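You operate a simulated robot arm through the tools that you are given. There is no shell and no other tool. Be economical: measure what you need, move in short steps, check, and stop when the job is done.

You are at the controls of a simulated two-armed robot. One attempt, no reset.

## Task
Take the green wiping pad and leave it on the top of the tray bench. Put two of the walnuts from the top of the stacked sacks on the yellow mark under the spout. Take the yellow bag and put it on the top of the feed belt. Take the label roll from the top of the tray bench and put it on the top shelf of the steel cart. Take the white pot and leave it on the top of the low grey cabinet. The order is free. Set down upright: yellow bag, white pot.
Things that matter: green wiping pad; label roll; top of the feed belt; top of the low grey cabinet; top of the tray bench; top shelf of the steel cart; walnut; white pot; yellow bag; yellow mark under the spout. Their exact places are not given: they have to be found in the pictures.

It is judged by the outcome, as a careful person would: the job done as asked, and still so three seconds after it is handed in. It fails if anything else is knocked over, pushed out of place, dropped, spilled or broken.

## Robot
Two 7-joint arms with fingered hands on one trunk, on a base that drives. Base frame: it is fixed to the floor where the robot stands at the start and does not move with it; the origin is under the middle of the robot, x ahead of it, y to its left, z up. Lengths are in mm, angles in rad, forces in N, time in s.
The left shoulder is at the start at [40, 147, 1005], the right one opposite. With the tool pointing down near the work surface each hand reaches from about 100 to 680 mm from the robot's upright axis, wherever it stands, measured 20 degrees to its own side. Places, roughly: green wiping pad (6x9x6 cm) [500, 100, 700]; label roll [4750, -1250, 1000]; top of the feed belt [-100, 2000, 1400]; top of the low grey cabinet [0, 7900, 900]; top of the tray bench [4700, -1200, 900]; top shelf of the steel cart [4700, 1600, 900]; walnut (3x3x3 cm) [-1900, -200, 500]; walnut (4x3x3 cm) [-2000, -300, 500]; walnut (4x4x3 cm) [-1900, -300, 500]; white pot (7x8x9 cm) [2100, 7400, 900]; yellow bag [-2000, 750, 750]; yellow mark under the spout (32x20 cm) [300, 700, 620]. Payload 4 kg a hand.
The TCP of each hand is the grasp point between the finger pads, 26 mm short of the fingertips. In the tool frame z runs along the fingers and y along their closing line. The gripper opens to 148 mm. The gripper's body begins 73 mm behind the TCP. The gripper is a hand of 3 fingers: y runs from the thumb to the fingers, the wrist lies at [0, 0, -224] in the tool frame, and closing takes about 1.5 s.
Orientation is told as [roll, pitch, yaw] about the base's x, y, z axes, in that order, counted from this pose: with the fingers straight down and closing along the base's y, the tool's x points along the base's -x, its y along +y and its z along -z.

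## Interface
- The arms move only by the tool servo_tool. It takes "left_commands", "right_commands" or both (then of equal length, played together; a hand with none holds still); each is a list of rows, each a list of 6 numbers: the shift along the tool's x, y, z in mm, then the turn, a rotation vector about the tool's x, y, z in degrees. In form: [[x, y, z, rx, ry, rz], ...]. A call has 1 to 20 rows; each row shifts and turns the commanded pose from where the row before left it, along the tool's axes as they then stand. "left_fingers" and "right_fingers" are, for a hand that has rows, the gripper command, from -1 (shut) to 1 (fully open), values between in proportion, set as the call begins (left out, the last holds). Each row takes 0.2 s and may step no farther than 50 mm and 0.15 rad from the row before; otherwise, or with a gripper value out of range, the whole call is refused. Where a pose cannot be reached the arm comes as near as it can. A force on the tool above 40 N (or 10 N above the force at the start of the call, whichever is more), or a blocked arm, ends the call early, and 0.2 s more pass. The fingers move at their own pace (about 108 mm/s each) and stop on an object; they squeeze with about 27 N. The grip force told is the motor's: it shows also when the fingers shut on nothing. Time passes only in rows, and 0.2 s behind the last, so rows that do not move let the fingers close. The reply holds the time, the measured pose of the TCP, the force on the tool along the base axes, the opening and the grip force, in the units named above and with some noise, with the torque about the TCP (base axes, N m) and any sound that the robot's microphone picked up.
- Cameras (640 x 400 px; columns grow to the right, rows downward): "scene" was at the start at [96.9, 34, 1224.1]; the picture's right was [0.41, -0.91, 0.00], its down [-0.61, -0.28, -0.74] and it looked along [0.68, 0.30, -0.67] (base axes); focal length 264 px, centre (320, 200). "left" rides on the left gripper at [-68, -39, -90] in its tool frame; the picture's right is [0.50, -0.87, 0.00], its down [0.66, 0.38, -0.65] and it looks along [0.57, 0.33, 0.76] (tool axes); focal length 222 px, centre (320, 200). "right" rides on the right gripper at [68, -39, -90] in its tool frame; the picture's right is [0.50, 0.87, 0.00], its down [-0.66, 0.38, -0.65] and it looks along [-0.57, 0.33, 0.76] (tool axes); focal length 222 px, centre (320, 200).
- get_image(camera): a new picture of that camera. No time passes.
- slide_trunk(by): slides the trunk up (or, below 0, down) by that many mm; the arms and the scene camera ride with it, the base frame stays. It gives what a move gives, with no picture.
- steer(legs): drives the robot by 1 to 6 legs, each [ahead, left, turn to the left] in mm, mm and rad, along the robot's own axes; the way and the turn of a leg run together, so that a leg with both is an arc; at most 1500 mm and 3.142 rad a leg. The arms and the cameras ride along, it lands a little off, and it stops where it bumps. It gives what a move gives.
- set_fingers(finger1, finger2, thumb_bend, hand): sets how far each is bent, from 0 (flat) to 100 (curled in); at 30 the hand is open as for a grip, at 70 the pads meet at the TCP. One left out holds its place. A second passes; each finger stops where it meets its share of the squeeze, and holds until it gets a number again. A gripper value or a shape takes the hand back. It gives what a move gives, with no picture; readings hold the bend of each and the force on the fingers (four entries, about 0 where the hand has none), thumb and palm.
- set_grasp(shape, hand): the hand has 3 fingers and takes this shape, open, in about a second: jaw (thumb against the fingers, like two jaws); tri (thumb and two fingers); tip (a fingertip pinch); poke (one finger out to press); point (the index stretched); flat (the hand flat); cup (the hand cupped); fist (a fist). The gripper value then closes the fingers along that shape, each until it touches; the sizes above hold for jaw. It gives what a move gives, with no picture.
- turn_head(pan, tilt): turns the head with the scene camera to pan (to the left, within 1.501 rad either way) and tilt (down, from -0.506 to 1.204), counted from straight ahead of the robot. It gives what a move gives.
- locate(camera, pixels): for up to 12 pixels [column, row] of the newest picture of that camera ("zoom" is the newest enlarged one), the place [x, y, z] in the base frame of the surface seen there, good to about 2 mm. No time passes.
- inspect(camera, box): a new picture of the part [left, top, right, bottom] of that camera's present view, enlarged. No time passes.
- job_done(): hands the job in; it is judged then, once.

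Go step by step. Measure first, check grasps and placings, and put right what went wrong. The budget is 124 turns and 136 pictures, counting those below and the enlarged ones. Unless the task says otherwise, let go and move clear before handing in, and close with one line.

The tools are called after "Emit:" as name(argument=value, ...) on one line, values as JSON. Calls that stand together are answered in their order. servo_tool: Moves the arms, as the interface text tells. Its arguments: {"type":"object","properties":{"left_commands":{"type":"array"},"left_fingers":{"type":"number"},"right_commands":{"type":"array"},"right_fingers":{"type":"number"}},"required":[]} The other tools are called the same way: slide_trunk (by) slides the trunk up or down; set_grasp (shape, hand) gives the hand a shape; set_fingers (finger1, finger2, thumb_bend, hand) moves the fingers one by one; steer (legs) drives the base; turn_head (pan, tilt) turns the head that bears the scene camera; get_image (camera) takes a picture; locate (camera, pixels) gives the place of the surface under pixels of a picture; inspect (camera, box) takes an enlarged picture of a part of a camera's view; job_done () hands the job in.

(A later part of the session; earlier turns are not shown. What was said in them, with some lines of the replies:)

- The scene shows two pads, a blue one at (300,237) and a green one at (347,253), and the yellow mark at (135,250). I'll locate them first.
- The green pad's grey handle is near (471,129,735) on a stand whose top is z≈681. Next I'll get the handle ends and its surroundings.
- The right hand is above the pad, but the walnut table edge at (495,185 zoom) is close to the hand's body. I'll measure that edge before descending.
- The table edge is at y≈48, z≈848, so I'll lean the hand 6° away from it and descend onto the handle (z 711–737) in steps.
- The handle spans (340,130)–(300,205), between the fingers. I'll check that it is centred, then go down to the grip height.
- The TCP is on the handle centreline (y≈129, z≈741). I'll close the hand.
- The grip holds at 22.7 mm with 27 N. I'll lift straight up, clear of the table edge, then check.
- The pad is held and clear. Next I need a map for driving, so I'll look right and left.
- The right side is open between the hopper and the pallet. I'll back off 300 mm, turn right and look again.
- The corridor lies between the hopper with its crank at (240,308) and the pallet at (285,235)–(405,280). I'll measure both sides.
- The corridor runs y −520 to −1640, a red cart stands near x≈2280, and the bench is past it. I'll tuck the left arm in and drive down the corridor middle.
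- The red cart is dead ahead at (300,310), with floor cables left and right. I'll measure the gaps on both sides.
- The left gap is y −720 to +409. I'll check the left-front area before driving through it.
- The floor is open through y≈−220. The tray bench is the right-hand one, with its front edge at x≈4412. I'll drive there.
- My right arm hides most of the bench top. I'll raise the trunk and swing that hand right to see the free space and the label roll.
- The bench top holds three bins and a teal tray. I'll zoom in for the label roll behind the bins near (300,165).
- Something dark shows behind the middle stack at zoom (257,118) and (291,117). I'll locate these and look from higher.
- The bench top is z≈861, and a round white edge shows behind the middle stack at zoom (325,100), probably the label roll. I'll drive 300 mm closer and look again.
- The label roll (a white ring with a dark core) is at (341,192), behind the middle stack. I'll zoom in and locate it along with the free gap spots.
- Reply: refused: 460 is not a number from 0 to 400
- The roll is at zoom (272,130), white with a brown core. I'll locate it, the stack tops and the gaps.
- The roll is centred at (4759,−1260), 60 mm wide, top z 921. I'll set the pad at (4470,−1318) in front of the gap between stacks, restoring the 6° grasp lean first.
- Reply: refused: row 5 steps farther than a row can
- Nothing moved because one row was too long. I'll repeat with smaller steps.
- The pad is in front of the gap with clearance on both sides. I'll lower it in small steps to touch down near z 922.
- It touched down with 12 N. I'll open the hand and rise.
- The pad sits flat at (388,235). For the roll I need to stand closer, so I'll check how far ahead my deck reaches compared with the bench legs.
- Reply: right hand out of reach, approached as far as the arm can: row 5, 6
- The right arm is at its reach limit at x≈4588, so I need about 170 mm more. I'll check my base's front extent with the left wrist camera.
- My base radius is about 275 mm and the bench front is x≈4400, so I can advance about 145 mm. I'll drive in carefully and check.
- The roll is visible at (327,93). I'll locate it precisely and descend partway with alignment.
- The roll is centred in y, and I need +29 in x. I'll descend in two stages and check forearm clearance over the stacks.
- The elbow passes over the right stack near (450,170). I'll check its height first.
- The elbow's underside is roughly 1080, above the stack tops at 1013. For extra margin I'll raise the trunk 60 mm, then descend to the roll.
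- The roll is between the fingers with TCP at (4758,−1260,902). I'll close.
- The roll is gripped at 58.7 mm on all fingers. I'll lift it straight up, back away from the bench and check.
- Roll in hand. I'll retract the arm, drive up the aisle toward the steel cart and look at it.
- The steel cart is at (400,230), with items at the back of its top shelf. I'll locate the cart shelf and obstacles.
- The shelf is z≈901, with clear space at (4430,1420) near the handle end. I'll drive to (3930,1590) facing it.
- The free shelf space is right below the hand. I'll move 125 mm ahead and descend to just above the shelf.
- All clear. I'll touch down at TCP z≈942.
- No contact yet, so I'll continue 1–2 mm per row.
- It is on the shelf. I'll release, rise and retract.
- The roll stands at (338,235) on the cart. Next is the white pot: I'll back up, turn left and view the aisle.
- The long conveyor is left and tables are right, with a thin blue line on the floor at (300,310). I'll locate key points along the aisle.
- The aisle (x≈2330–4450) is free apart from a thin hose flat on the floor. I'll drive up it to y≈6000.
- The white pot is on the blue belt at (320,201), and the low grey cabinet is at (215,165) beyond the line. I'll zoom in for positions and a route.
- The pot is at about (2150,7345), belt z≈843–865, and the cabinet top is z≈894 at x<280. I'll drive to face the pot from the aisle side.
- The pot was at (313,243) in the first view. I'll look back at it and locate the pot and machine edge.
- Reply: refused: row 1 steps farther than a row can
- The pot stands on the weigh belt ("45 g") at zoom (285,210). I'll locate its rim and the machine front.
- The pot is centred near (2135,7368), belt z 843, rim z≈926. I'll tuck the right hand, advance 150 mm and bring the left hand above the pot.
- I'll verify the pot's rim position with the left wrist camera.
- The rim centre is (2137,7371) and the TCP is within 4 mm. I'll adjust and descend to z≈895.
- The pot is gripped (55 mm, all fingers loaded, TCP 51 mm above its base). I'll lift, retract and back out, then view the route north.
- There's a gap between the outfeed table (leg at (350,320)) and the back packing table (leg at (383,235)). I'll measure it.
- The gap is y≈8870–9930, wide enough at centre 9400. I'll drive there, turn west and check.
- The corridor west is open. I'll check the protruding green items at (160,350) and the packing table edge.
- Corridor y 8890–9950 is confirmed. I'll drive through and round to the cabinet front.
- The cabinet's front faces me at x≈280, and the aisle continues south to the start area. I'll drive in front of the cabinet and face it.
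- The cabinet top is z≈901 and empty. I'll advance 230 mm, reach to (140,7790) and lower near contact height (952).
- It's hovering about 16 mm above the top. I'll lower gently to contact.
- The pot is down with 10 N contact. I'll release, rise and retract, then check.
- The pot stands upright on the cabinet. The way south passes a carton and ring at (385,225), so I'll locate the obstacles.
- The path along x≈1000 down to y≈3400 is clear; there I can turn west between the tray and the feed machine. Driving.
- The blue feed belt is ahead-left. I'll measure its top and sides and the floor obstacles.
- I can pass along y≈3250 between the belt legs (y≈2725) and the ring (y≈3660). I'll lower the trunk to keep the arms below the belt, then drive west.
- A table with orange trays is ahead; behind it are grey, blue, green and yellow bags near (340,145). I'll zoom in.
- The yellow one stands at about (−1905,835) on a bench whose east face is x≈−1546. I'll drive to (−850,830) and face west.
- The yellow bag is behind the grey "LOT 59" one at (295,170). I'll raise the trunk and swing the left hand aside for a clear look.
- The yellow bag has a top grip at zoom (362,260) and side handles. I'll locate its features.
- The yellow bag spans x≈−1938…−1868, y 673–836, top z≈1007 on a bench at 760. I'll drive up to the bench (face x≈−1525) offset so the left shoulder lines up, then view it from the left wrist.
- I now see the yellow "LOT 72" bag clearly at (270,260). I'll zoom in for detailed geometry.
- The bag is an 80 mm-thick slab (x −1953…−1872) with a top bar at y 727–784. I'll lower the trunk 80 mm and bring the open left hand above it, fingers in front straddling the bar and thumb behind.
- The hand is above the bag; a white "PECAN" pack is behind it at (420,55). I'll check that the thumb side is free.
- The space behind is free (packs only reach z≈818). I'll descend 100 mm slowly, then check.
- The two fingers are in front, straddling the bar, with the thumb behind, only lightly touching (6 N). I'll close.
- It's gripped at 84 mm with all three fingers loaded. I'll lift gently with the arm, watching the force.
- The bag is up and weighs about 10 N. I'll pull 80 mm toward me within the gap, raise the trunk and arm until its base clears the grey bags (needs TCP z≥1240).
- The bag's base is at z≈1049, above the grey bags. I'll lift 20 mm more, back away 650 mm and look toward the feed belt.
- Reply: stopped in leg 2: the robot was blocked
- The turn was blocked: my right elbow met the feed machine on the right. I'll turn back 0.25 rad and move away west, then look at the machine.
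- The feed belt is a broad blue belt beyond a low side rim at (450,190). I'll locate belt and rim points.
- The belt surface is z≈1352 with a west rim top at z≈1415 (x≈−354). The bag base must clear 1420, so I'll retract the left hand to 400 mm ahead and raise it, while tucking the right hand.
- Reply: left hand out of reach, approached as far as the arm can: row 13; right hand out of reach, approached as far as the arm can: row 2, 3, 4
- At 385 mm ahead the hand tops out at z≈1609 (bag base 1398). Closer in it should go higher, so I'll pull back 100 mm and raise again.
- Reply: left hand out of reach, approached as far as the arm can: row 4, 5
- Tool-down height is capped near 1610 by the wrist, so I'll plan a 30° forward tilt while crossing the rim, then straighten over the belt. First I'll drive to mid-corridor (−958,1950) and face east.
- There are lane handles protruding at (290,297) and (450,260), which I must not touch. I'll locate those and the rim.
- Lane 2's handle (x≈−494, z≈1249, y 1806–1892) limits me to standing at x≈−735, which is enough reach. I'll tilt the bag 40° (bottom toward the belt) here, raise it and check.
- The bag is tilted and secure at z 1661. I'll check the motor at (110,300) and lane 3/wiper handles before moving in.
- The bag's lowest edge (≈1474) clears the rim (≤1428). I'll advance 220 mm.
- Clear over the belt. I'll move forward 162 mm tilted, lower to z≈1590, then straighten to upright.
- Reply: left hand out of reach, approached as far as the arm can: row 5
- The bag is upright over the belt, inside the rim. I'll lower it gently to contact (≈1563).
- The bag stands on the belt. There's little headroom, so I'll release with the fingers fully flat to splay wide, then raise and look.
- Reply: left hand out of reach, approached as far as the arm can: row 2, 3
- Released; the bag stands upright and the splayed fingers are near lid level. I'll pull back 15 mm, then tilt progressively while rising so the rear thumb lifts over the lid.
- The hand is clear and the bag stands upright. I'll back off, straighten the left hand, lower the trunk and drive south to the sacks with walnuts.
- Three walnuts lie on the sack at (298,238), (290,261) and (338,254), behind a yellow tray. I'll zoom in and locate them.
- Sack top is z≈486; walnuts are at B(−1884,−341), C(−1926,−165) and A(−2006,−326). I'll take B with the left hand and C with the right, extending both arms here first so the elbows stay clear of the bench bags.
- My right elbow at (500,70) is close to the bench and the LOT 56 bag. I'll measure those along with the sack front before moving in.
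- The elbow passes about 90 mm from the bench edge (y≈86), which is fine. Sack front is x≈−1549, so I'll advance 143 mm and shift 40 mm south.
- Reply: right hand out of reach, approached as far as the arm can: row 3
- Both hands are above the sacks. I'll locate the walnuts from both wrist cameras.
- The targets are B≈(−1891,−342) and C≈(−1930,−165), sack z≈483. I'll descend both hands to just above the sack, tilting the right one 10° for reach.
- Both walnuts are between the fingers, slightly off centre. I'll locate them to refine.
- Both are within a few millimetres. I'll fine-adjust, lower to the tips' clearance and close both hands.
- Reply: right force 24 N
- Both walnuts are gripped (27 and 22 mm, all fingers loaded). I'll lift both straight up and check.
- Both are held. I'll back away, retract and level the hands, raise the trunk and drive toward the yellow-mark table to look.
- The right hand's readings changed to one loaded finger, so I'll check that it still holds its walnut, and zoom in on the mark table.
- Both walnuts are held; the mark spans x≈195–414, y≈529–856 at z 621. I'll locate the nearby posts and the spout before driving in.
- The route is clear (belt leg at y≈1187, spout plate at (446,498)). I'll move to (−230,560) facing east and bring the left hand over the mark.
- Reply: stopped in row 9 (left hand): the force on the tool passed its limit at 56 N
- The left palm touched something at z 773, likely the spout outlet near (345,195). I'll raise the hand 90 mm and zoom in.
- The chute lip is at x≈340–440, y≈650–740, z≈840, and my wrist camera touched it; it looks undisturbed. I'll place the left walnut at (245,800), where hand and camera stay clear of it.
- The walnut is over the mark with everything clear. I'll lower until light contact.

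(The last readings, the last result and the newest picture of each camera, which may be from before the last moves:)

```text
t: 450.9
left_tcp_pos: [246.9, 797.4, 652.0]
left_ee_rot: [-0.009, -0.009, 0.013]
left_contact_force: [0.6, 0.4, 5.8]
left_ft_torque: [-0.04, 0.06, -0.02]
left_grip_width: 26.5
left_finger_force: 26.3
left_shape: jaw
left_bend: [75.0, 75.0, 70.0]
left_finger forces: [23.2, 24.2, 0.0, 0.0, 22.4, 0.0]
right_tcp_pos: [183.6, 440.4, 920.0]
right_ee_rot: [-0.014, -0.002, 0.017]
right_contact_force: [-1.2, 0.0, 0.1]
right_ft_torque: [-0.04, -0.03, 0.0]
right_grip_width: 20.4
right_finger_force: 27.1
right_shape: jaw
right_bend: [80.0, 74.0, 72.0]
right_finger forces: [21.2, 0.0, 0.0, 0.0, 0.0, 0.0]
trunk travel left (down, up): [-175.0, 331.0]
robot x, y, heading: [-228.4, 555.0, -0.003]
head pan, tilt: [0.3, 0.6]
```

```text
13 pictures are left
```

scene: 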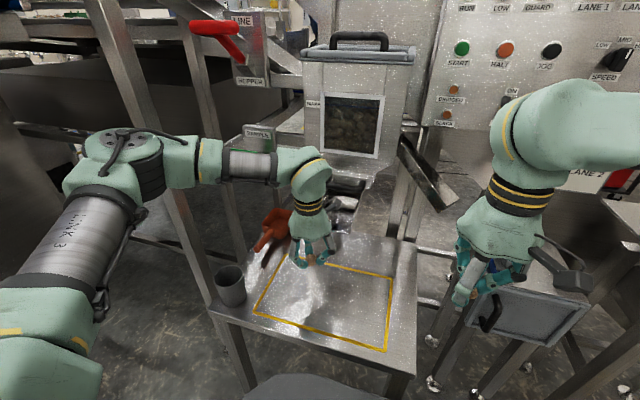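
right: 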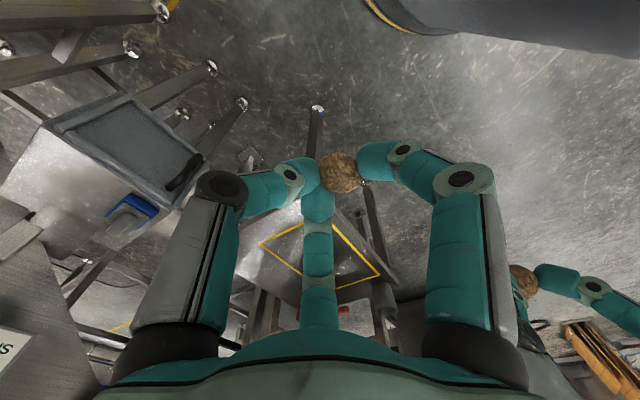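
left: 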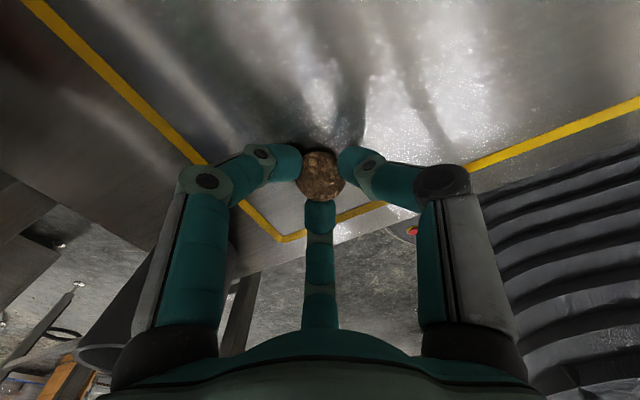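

It's down, inside the yellow lines. I'll open a little, rise straight up and retract.

Emit:
servo_tool(left_commands=[[0, 0, 0, 0, 0, 0], [0, 0, 0, 0, 0, 0], [0, 0, 0, 0, 0, 0], [0, 0, -20, 0, 0, 0], [0, 0, -40, 0, 0, 0], [0, 0, -45, 0, 0, 0], [0, 0, -45, 0, 0, 0], [0, 0, -45, 0, 0, 0], [0, 0, -45, 0, 0, 0], [45, 0, 0, 0, 0, 0], [45, 0, 0, 0, 0, 0], [45, 0, 0, 0, 0, 0], [45, 0, 0, 0, 0, 0], [0, 0, 0, 0, 0, 0]], left_fingers=-0.2)

Emit:
inspect(camera="scene", box=[200, 130, 440, 360])

```text
t: 453.9
left_tcp_pos: [65.7, 797.8, 890.5]
left_ee_rot: [-0.008, -0.006, 0.013]
left_contact_force: [0.2, -0.8, -0.4]
left_ft_torque: [-0.03, 0.01, -0.01]
left_grip_width: 58.8
left_finger_force: 0.0
left_shape: jaw
left_bend: [77.0, 77.0, 70.0]
left_finger forces: [0.0, 0.0, 0.0, 0.0, 0.0, 0.1]
right_tcp_pos: [182.4, 441.2, 920.8]
right_ee_rot: [-0.012, -0.002, 0.015]
right_contact_force: [0.9, 0.1, 0.1]
right_ft_torque: [0.02, -0.03, -0.03]
right_grip_width: 20.4
right_finger_force: 26.8
right_shape: jaw
right_bend: [80.0, 74.0, 72.0]
right_finger forces: [21.3, 0.0, 0.1, 0.0, 0.1, 0.1]
trunk travel left (down, up): [-175.0, 331.0]
robot x, y, heading: [-232.0, 557.2, -0.002]
head pan, tilt: [0.3, 0.6]
```

```text
1.74 times, centred on (320, 245) of scene
```

zoom: 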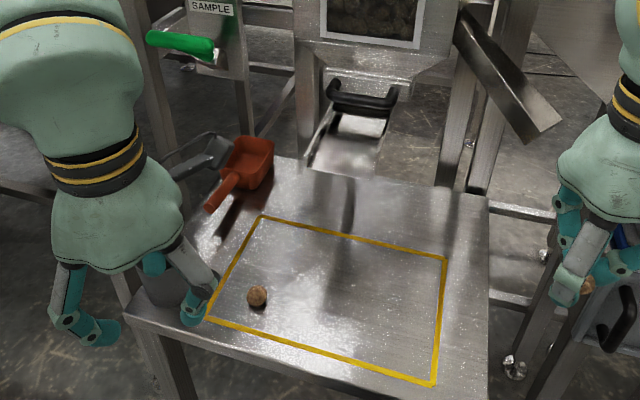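

The first walnut rests in the mark at zoom (257,296). Now I'll bring the right hand over (255,600) and descend.

Emit:
servo_tool(right_commands=[[-18, 40, 0, 0, 0, 0], [-18, 40, 0, 0, 0, 0], [-18, 40, 0, 0, 0, 0], [-18, 39, 0, 0, 0, 0], [0, 0, 45, 0, 0, 0], [0, 0, 45, 0, 0, 0], [0, 0, 45, 0, 0, 0], [0, 0, 45, 0, 0, 0], [0, 0, 45, 0, 0, 0], [0, 0, 25, 0, 0, 0], [0, 0, 0, 0, 0, 0]])

Emit:
get_image(camera="right")

Emit:
inspect(camera="scene", box=[200, 130, 440, 360])

```text
t: 456.3
left_tcp_pos: [64.7, 798.3, 890.2]
left_ee_rot: [-0.008, -0.01, 0.015]
left_contact_force: [0.1, -0.9, -0.6]
left_ft_torque: [0.02, -0.03, 0.0]
left_grip_width: 58.9
left_finger_force: 0.1
left_shape: jaw
left_bend: [77.0, 77.0, 70.0]
left_finger forces: [0.1, 0.0, 0.0, 0.1, 0.0, 0.2]
right_tcp_pos: [254.3, 596.9, 666.8]
right_ee_rot: [-0.011, -0.002, 0.014]
right_contact_force: [0.1, 0.5, 1.0]
right_ft_torque: [-0.02, 0.0, -0.01]
right_grip_width: 20.7
right_finger_force: 26.7
right_shape: jaw
right_bend: [80.0, 74.0, 72.0]
right_finger forces: [21.0, 0.0, 0.1, 0.1, 0.0, 0.0]
trunk travel left (down, up): [-175.0, 331.0]
robot x, y, heading: [-232.0, 557.1, -0.001]
head pan, tilt: [0.3, 0.6]
```

```text
11 pictures are left
```

right: 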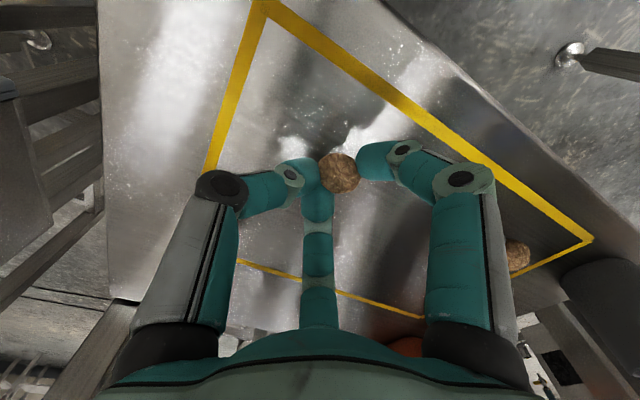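

```text
1.74 times, centred on (320, 245) of scene
```

zoom: 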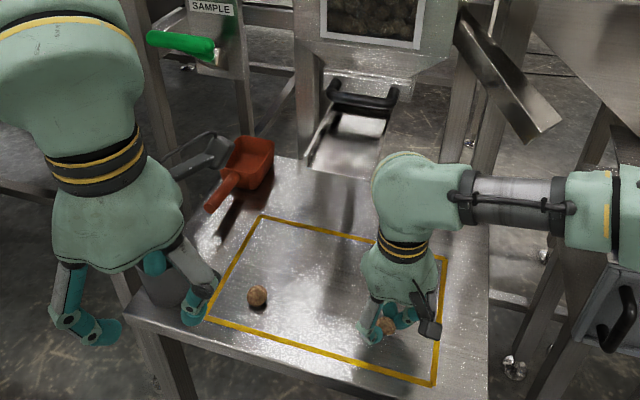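

The second walnut is inside the mark area. I'll lower until light contact.

Emit:
servo_tool(right_commands=[[0, 0, 6, 0, 0, 0], [0, 0, 3, 0, 0, 0], [0, 0, 2, 0, 0, 0], [0, 0, 1.5, 0, 0, 0], [0, 0, 1.5, 0, 0, 0], [0, 0, 0, 0, 0, 0]])

```text
t: 457.7
left_tcp_pos: [65.6, 799.6, 889.6]
left_ee_rot: [-0.008, -0.008, 0.013]
left_contact_force: [0.3, -0.6, 0.5]
left_ft_torque: [-0.01, 0.01, 0.04]
left_grip_width: 59.1
left_finger_force: 0.0
left_shape: jaw
left_bend: [77.0, 77.0, 70.0]
left_finger forces: [0.0, 0.1, 0.0, 0.1, 0.0, 0.1]
right_tcp_pos: [254.1, 596.8, 654.9]
right_ee_rot: [-0.014, -0.001, 0.015]
right_contact_force: [0.4, -0.6, 0.5]
right_ft_torque: [0.0, -0.02, -0.02]
right_grip_width: 20.1
right_finger_force: 27.3
right_shape: jaw
right_bend: [80.0, 74.0, 72.0]
right_finger forces: [20.9, 0.0, 0.0, 0.0, 0.0, 0.0]
trunk travel left (down, up): [-175.0, 331.0]
robot x, y, heading: [-230.7, 558.8, -0.002]
head pan, tilt: [0.3, 0.6]
```

Emit:
servo_tool(right_commands=[[0, 0, 1.5, 0, 0, 0], [0, 0, 1.5, 0, 0, 0], [0, 0, 1.5, 0, 0, 0], [0, 0, 0, 0, 0, 0]])

Emit:
get_image(camera="right")

```text
t: 458.7
left_tcp_pos: [64.3, 798.5, 890.0]
left_ee_rot: [-0.009, -0.009, 0.014]
left_contact_force: [-0.6, -0.4, 0.4]
left_ft_torque: [-0.02, -0.01, 0.0]
left_grip_width: 59.2
left_finger_force: 0.1
left_shape: jaw
left_bend: [77.0, 77.0, 70.0]
left_finger forces: [0.0, 0.0, 0.1, 0.0, 0.2, 0.0]
right_tcp_pos: [253.9, 596.4, 650.9]
right_ee_rot: [-0.015, -0.003, 0.016]
right_contact_force: [0.3, 0.2, -0.3]
right_ft_torque: [0.04, -0.04, 0.0]
right_grip_width: 20.5
right_finger_force: 26.7
right_shape: jaw
right_bend: [80.0, 74.0, 72.0]
right_finger forces: [21.0, 0.0, 0.0, 0.0, 0.0, 0.1]
trunk travel left (down, up): [-175.0, 331.0]
robot x, y, heading: [-231.9, 557.4, 0.003]
head pan, tilt: [0.3, 0.6]
```

```text
9 pictures are left
```

right: 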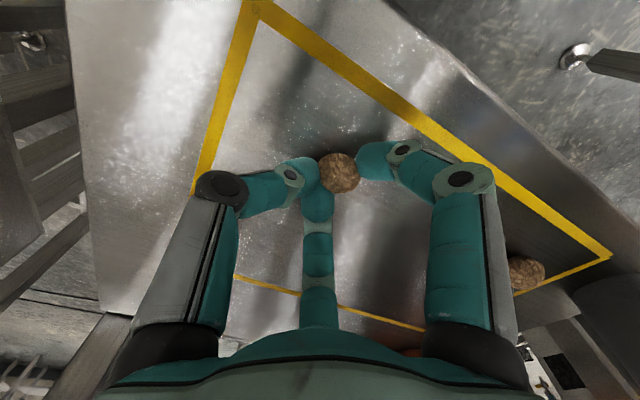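

Not quite touching yet. I'll go another 3 mm in 1 mm rows.

Emit:
servo_tool(right_commands=[[0, 0, 1, 0, 0, 0], [0, 0, 1, 0, 0, 0], [0, 0, 1, 0, 0, 0], [0, 0, 0, 0, 0, 0]])

```text
t: 459.7
left_tcp_pos: [64.8, 798.4, 890.1]
left_ee_rot: [-0.009, -0.008, 0.014]
left_contact_force: [0.4, -0.7, -0.1]
left_ft_torque: [0.02, -0.03, 0.02]
left_grip_width: 59.0
left_finger_force: 0.1
left_shape: jaw
left_bend: [77.0, 77.0, 70.0]
left_finger forces: [0.1, 0.0, 0.1, 0.0, 0.0, 0.0]
right_tcp_pos: [253.9, 596.9, 647.5]
right_ee_rot: [-0.013, 0.0, 0.016]
right_contact_force: [0.6, 0.6, 4.7]
right_ft_torque: [0.04, 0.04, -0.02]
right_grip_width: 20.1
right_finger_force: 27.4
right_shape: jaw
right_bend: [80.0, 74.0, 72.0]
right_finger forces: [21.2, 0.1, 0.0, 0.0, 0.0, 0.1]
trunk travel left (down, up): [-175.0, 331.0]
robot x, y, heading: [-231.3, 558.0, -0.002]
head pan, tilt: [0.3, 0.6]
```

Light contact (4.7 N). I'll open slightly, rise straight up, retract and check.

Emit:
servo_tool(right_commands=[[0, 0, -0.5, 0, 0, 0], [0, 0, 0, 0, 0, 0], [0, 0, 0, 0, 0, 0], [0, 0, 0, 0, 0, 0], [0, 0, -20, 0, 0, 0], [0, 0, -40, 0, 0, 0], [0, 0, -45, 0, 0, 0], [0, 0, -45, 0, 0, 0], [0, 0, -45, 0, 0, 0], [0, 0, -45, 0, 0, 0], [40, -25, 0, 0, 0, 0], [40, -25, 0, 0, 0, 0], [40, -25, 0, 0, 0, 0], [0, 0, 0, 0, 0, 0]], right_fingers=-0.1)

Emit:
inspect(camera="scene", box=[200, 130, 440, 360])

```text
t: 462.7
left_tcp_pos: [64.5, 799.3, 891.3]
left_ee_rot: [-0.011, -0.008, 0.016]
left_contact_force: [-1.0, 0.5, -0.1]
left_ft_torque: [0.0, 0.0, 0.01]
left_grip_width: 59.0
left_finger_force: 0.0
left_shape: jaw
left_bend: [77.0, 77.0, 70.0]
left_finger forces: [0.0, 0.1, 0.1, 0.1, 0.1, 0.1]
right_tcp_pos: [135.5, 523.7, 887.4]
right_ee_rot: [-0.015, -0.003, 0.015]
right_contact_force: [0.1, 0.4, 0.6]
right_ft_torque: [0.0, 0.02, 0.0]
right_grip_width: 66.3
right_finger_force: 0.0
right_shape: jaw
right_bend: [39.0, 39.0, 70.0]
right_finger forces: [0.0, 0.0, 0.0, 0.1, 0.0, 0.0]
trunk travel left (down, up): [-175.0, 331.0]
robot x, y, heading: [-229.7, 557.2, -0.002]
head pan, tilt: [0.3, 0.6]
```

```text
1.74 times, centred on (320, 245) of scene
```

zoom: 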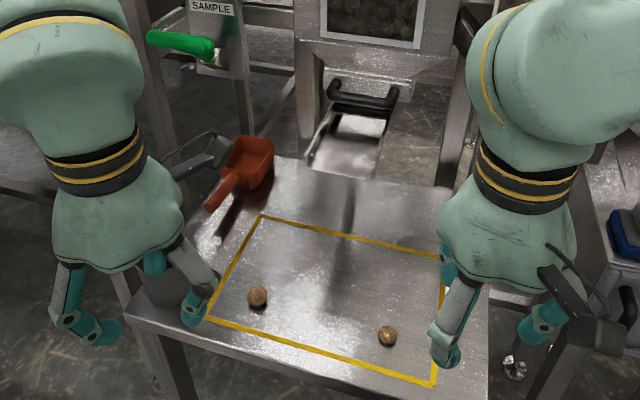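

Both walnuts lie inside the yellow lines. I'll back the robot clear and take a final look at the table.

Emit:
steer(legs=[[-250, -100, 0]])

Emit:
get_image(camera="scene")

```text
t: 464.6
left_tcp_pos: [-186.5, 697.8, 891.0]
left_ee_rot: [-0.009, -0.008, 0.01]
left_contact_force: [-1.0, -0.7, 0.6]
left_ft_torque: [0.0, -0.02, -0.02]
left_grip_width: 59.1
left_finger_force: 0.1
left_shape: jaw
left_bend: [77.0, 77.0, 70.0]
left_finger forces: [0.0, 0.0, 0.0, 0.0, 0.1, 0.1]
right_tcp_pos: [-117.6, 422.7, 888.6]
right_ee_rot: [-0.012, -0.002, 0.012]
right_contact_force: [0.9, -0.2, -0.2]
right_ft_torque: [0.01, 0.0, -0.01]
right_grip_width: 66.1
right_finger_force: 0.0
right_shape: jaw
right_bend: [39.0, 39.0, 70.0]
right_finger forces: [0.0, 0.0, 0.0, 0.0, 0.0, 0.0]
trunk travel left (down, up): [-175.0, 331.0]
robot x, y, heading: [-476.7, 459.0, -0.003]
head pan, tilt: [0.3, 0.6]
```

```text
7 pictures are left
```

scene: 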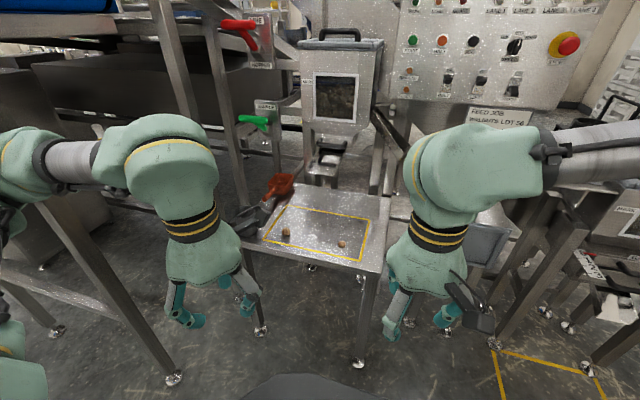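

Walnuts are at (286,232) and (341,244), inside the mark. The grey cup is hidden by my hand, so I'll check it with the left wrist camera and zoom.

Emit:
get_image(camera="left")

Emit:
inspect(camera="scene", box=[200, 160, 400, 290])

```text
6 pictures are left
```

left: 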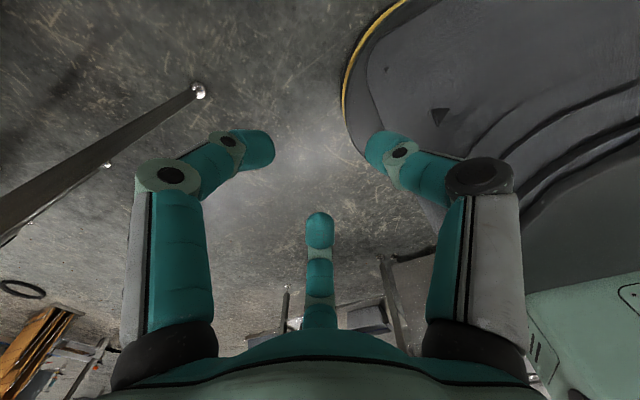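

```text
3.08 times, centred on (300, 225) of scene
```

zoom: 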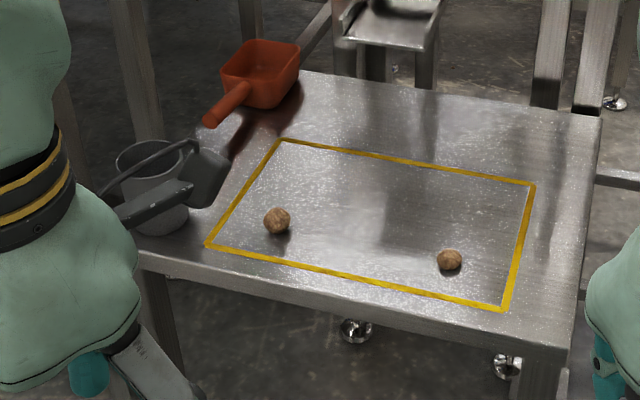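

The zoom shows the cup upright in its place, the scoop undisturbed, and both walnuts resting inside the mark. Everything is placed and both hands are clear, so I'll hand in.

Emit:
job_done()

```text
The job is handed in.
```

I finished all five placements and handed the job in: the pad is on the tray bench, two walnuts are on the yellow mark, the yellow bag is upright on the feed belt, the label roll is on the cart's top shelf, and the white pot is upright on the grey cabinet. Along the way my left hand bumped the spout and my right elbow met the feed machine; the spout looked undisturbed and I saw no damage at the machine.
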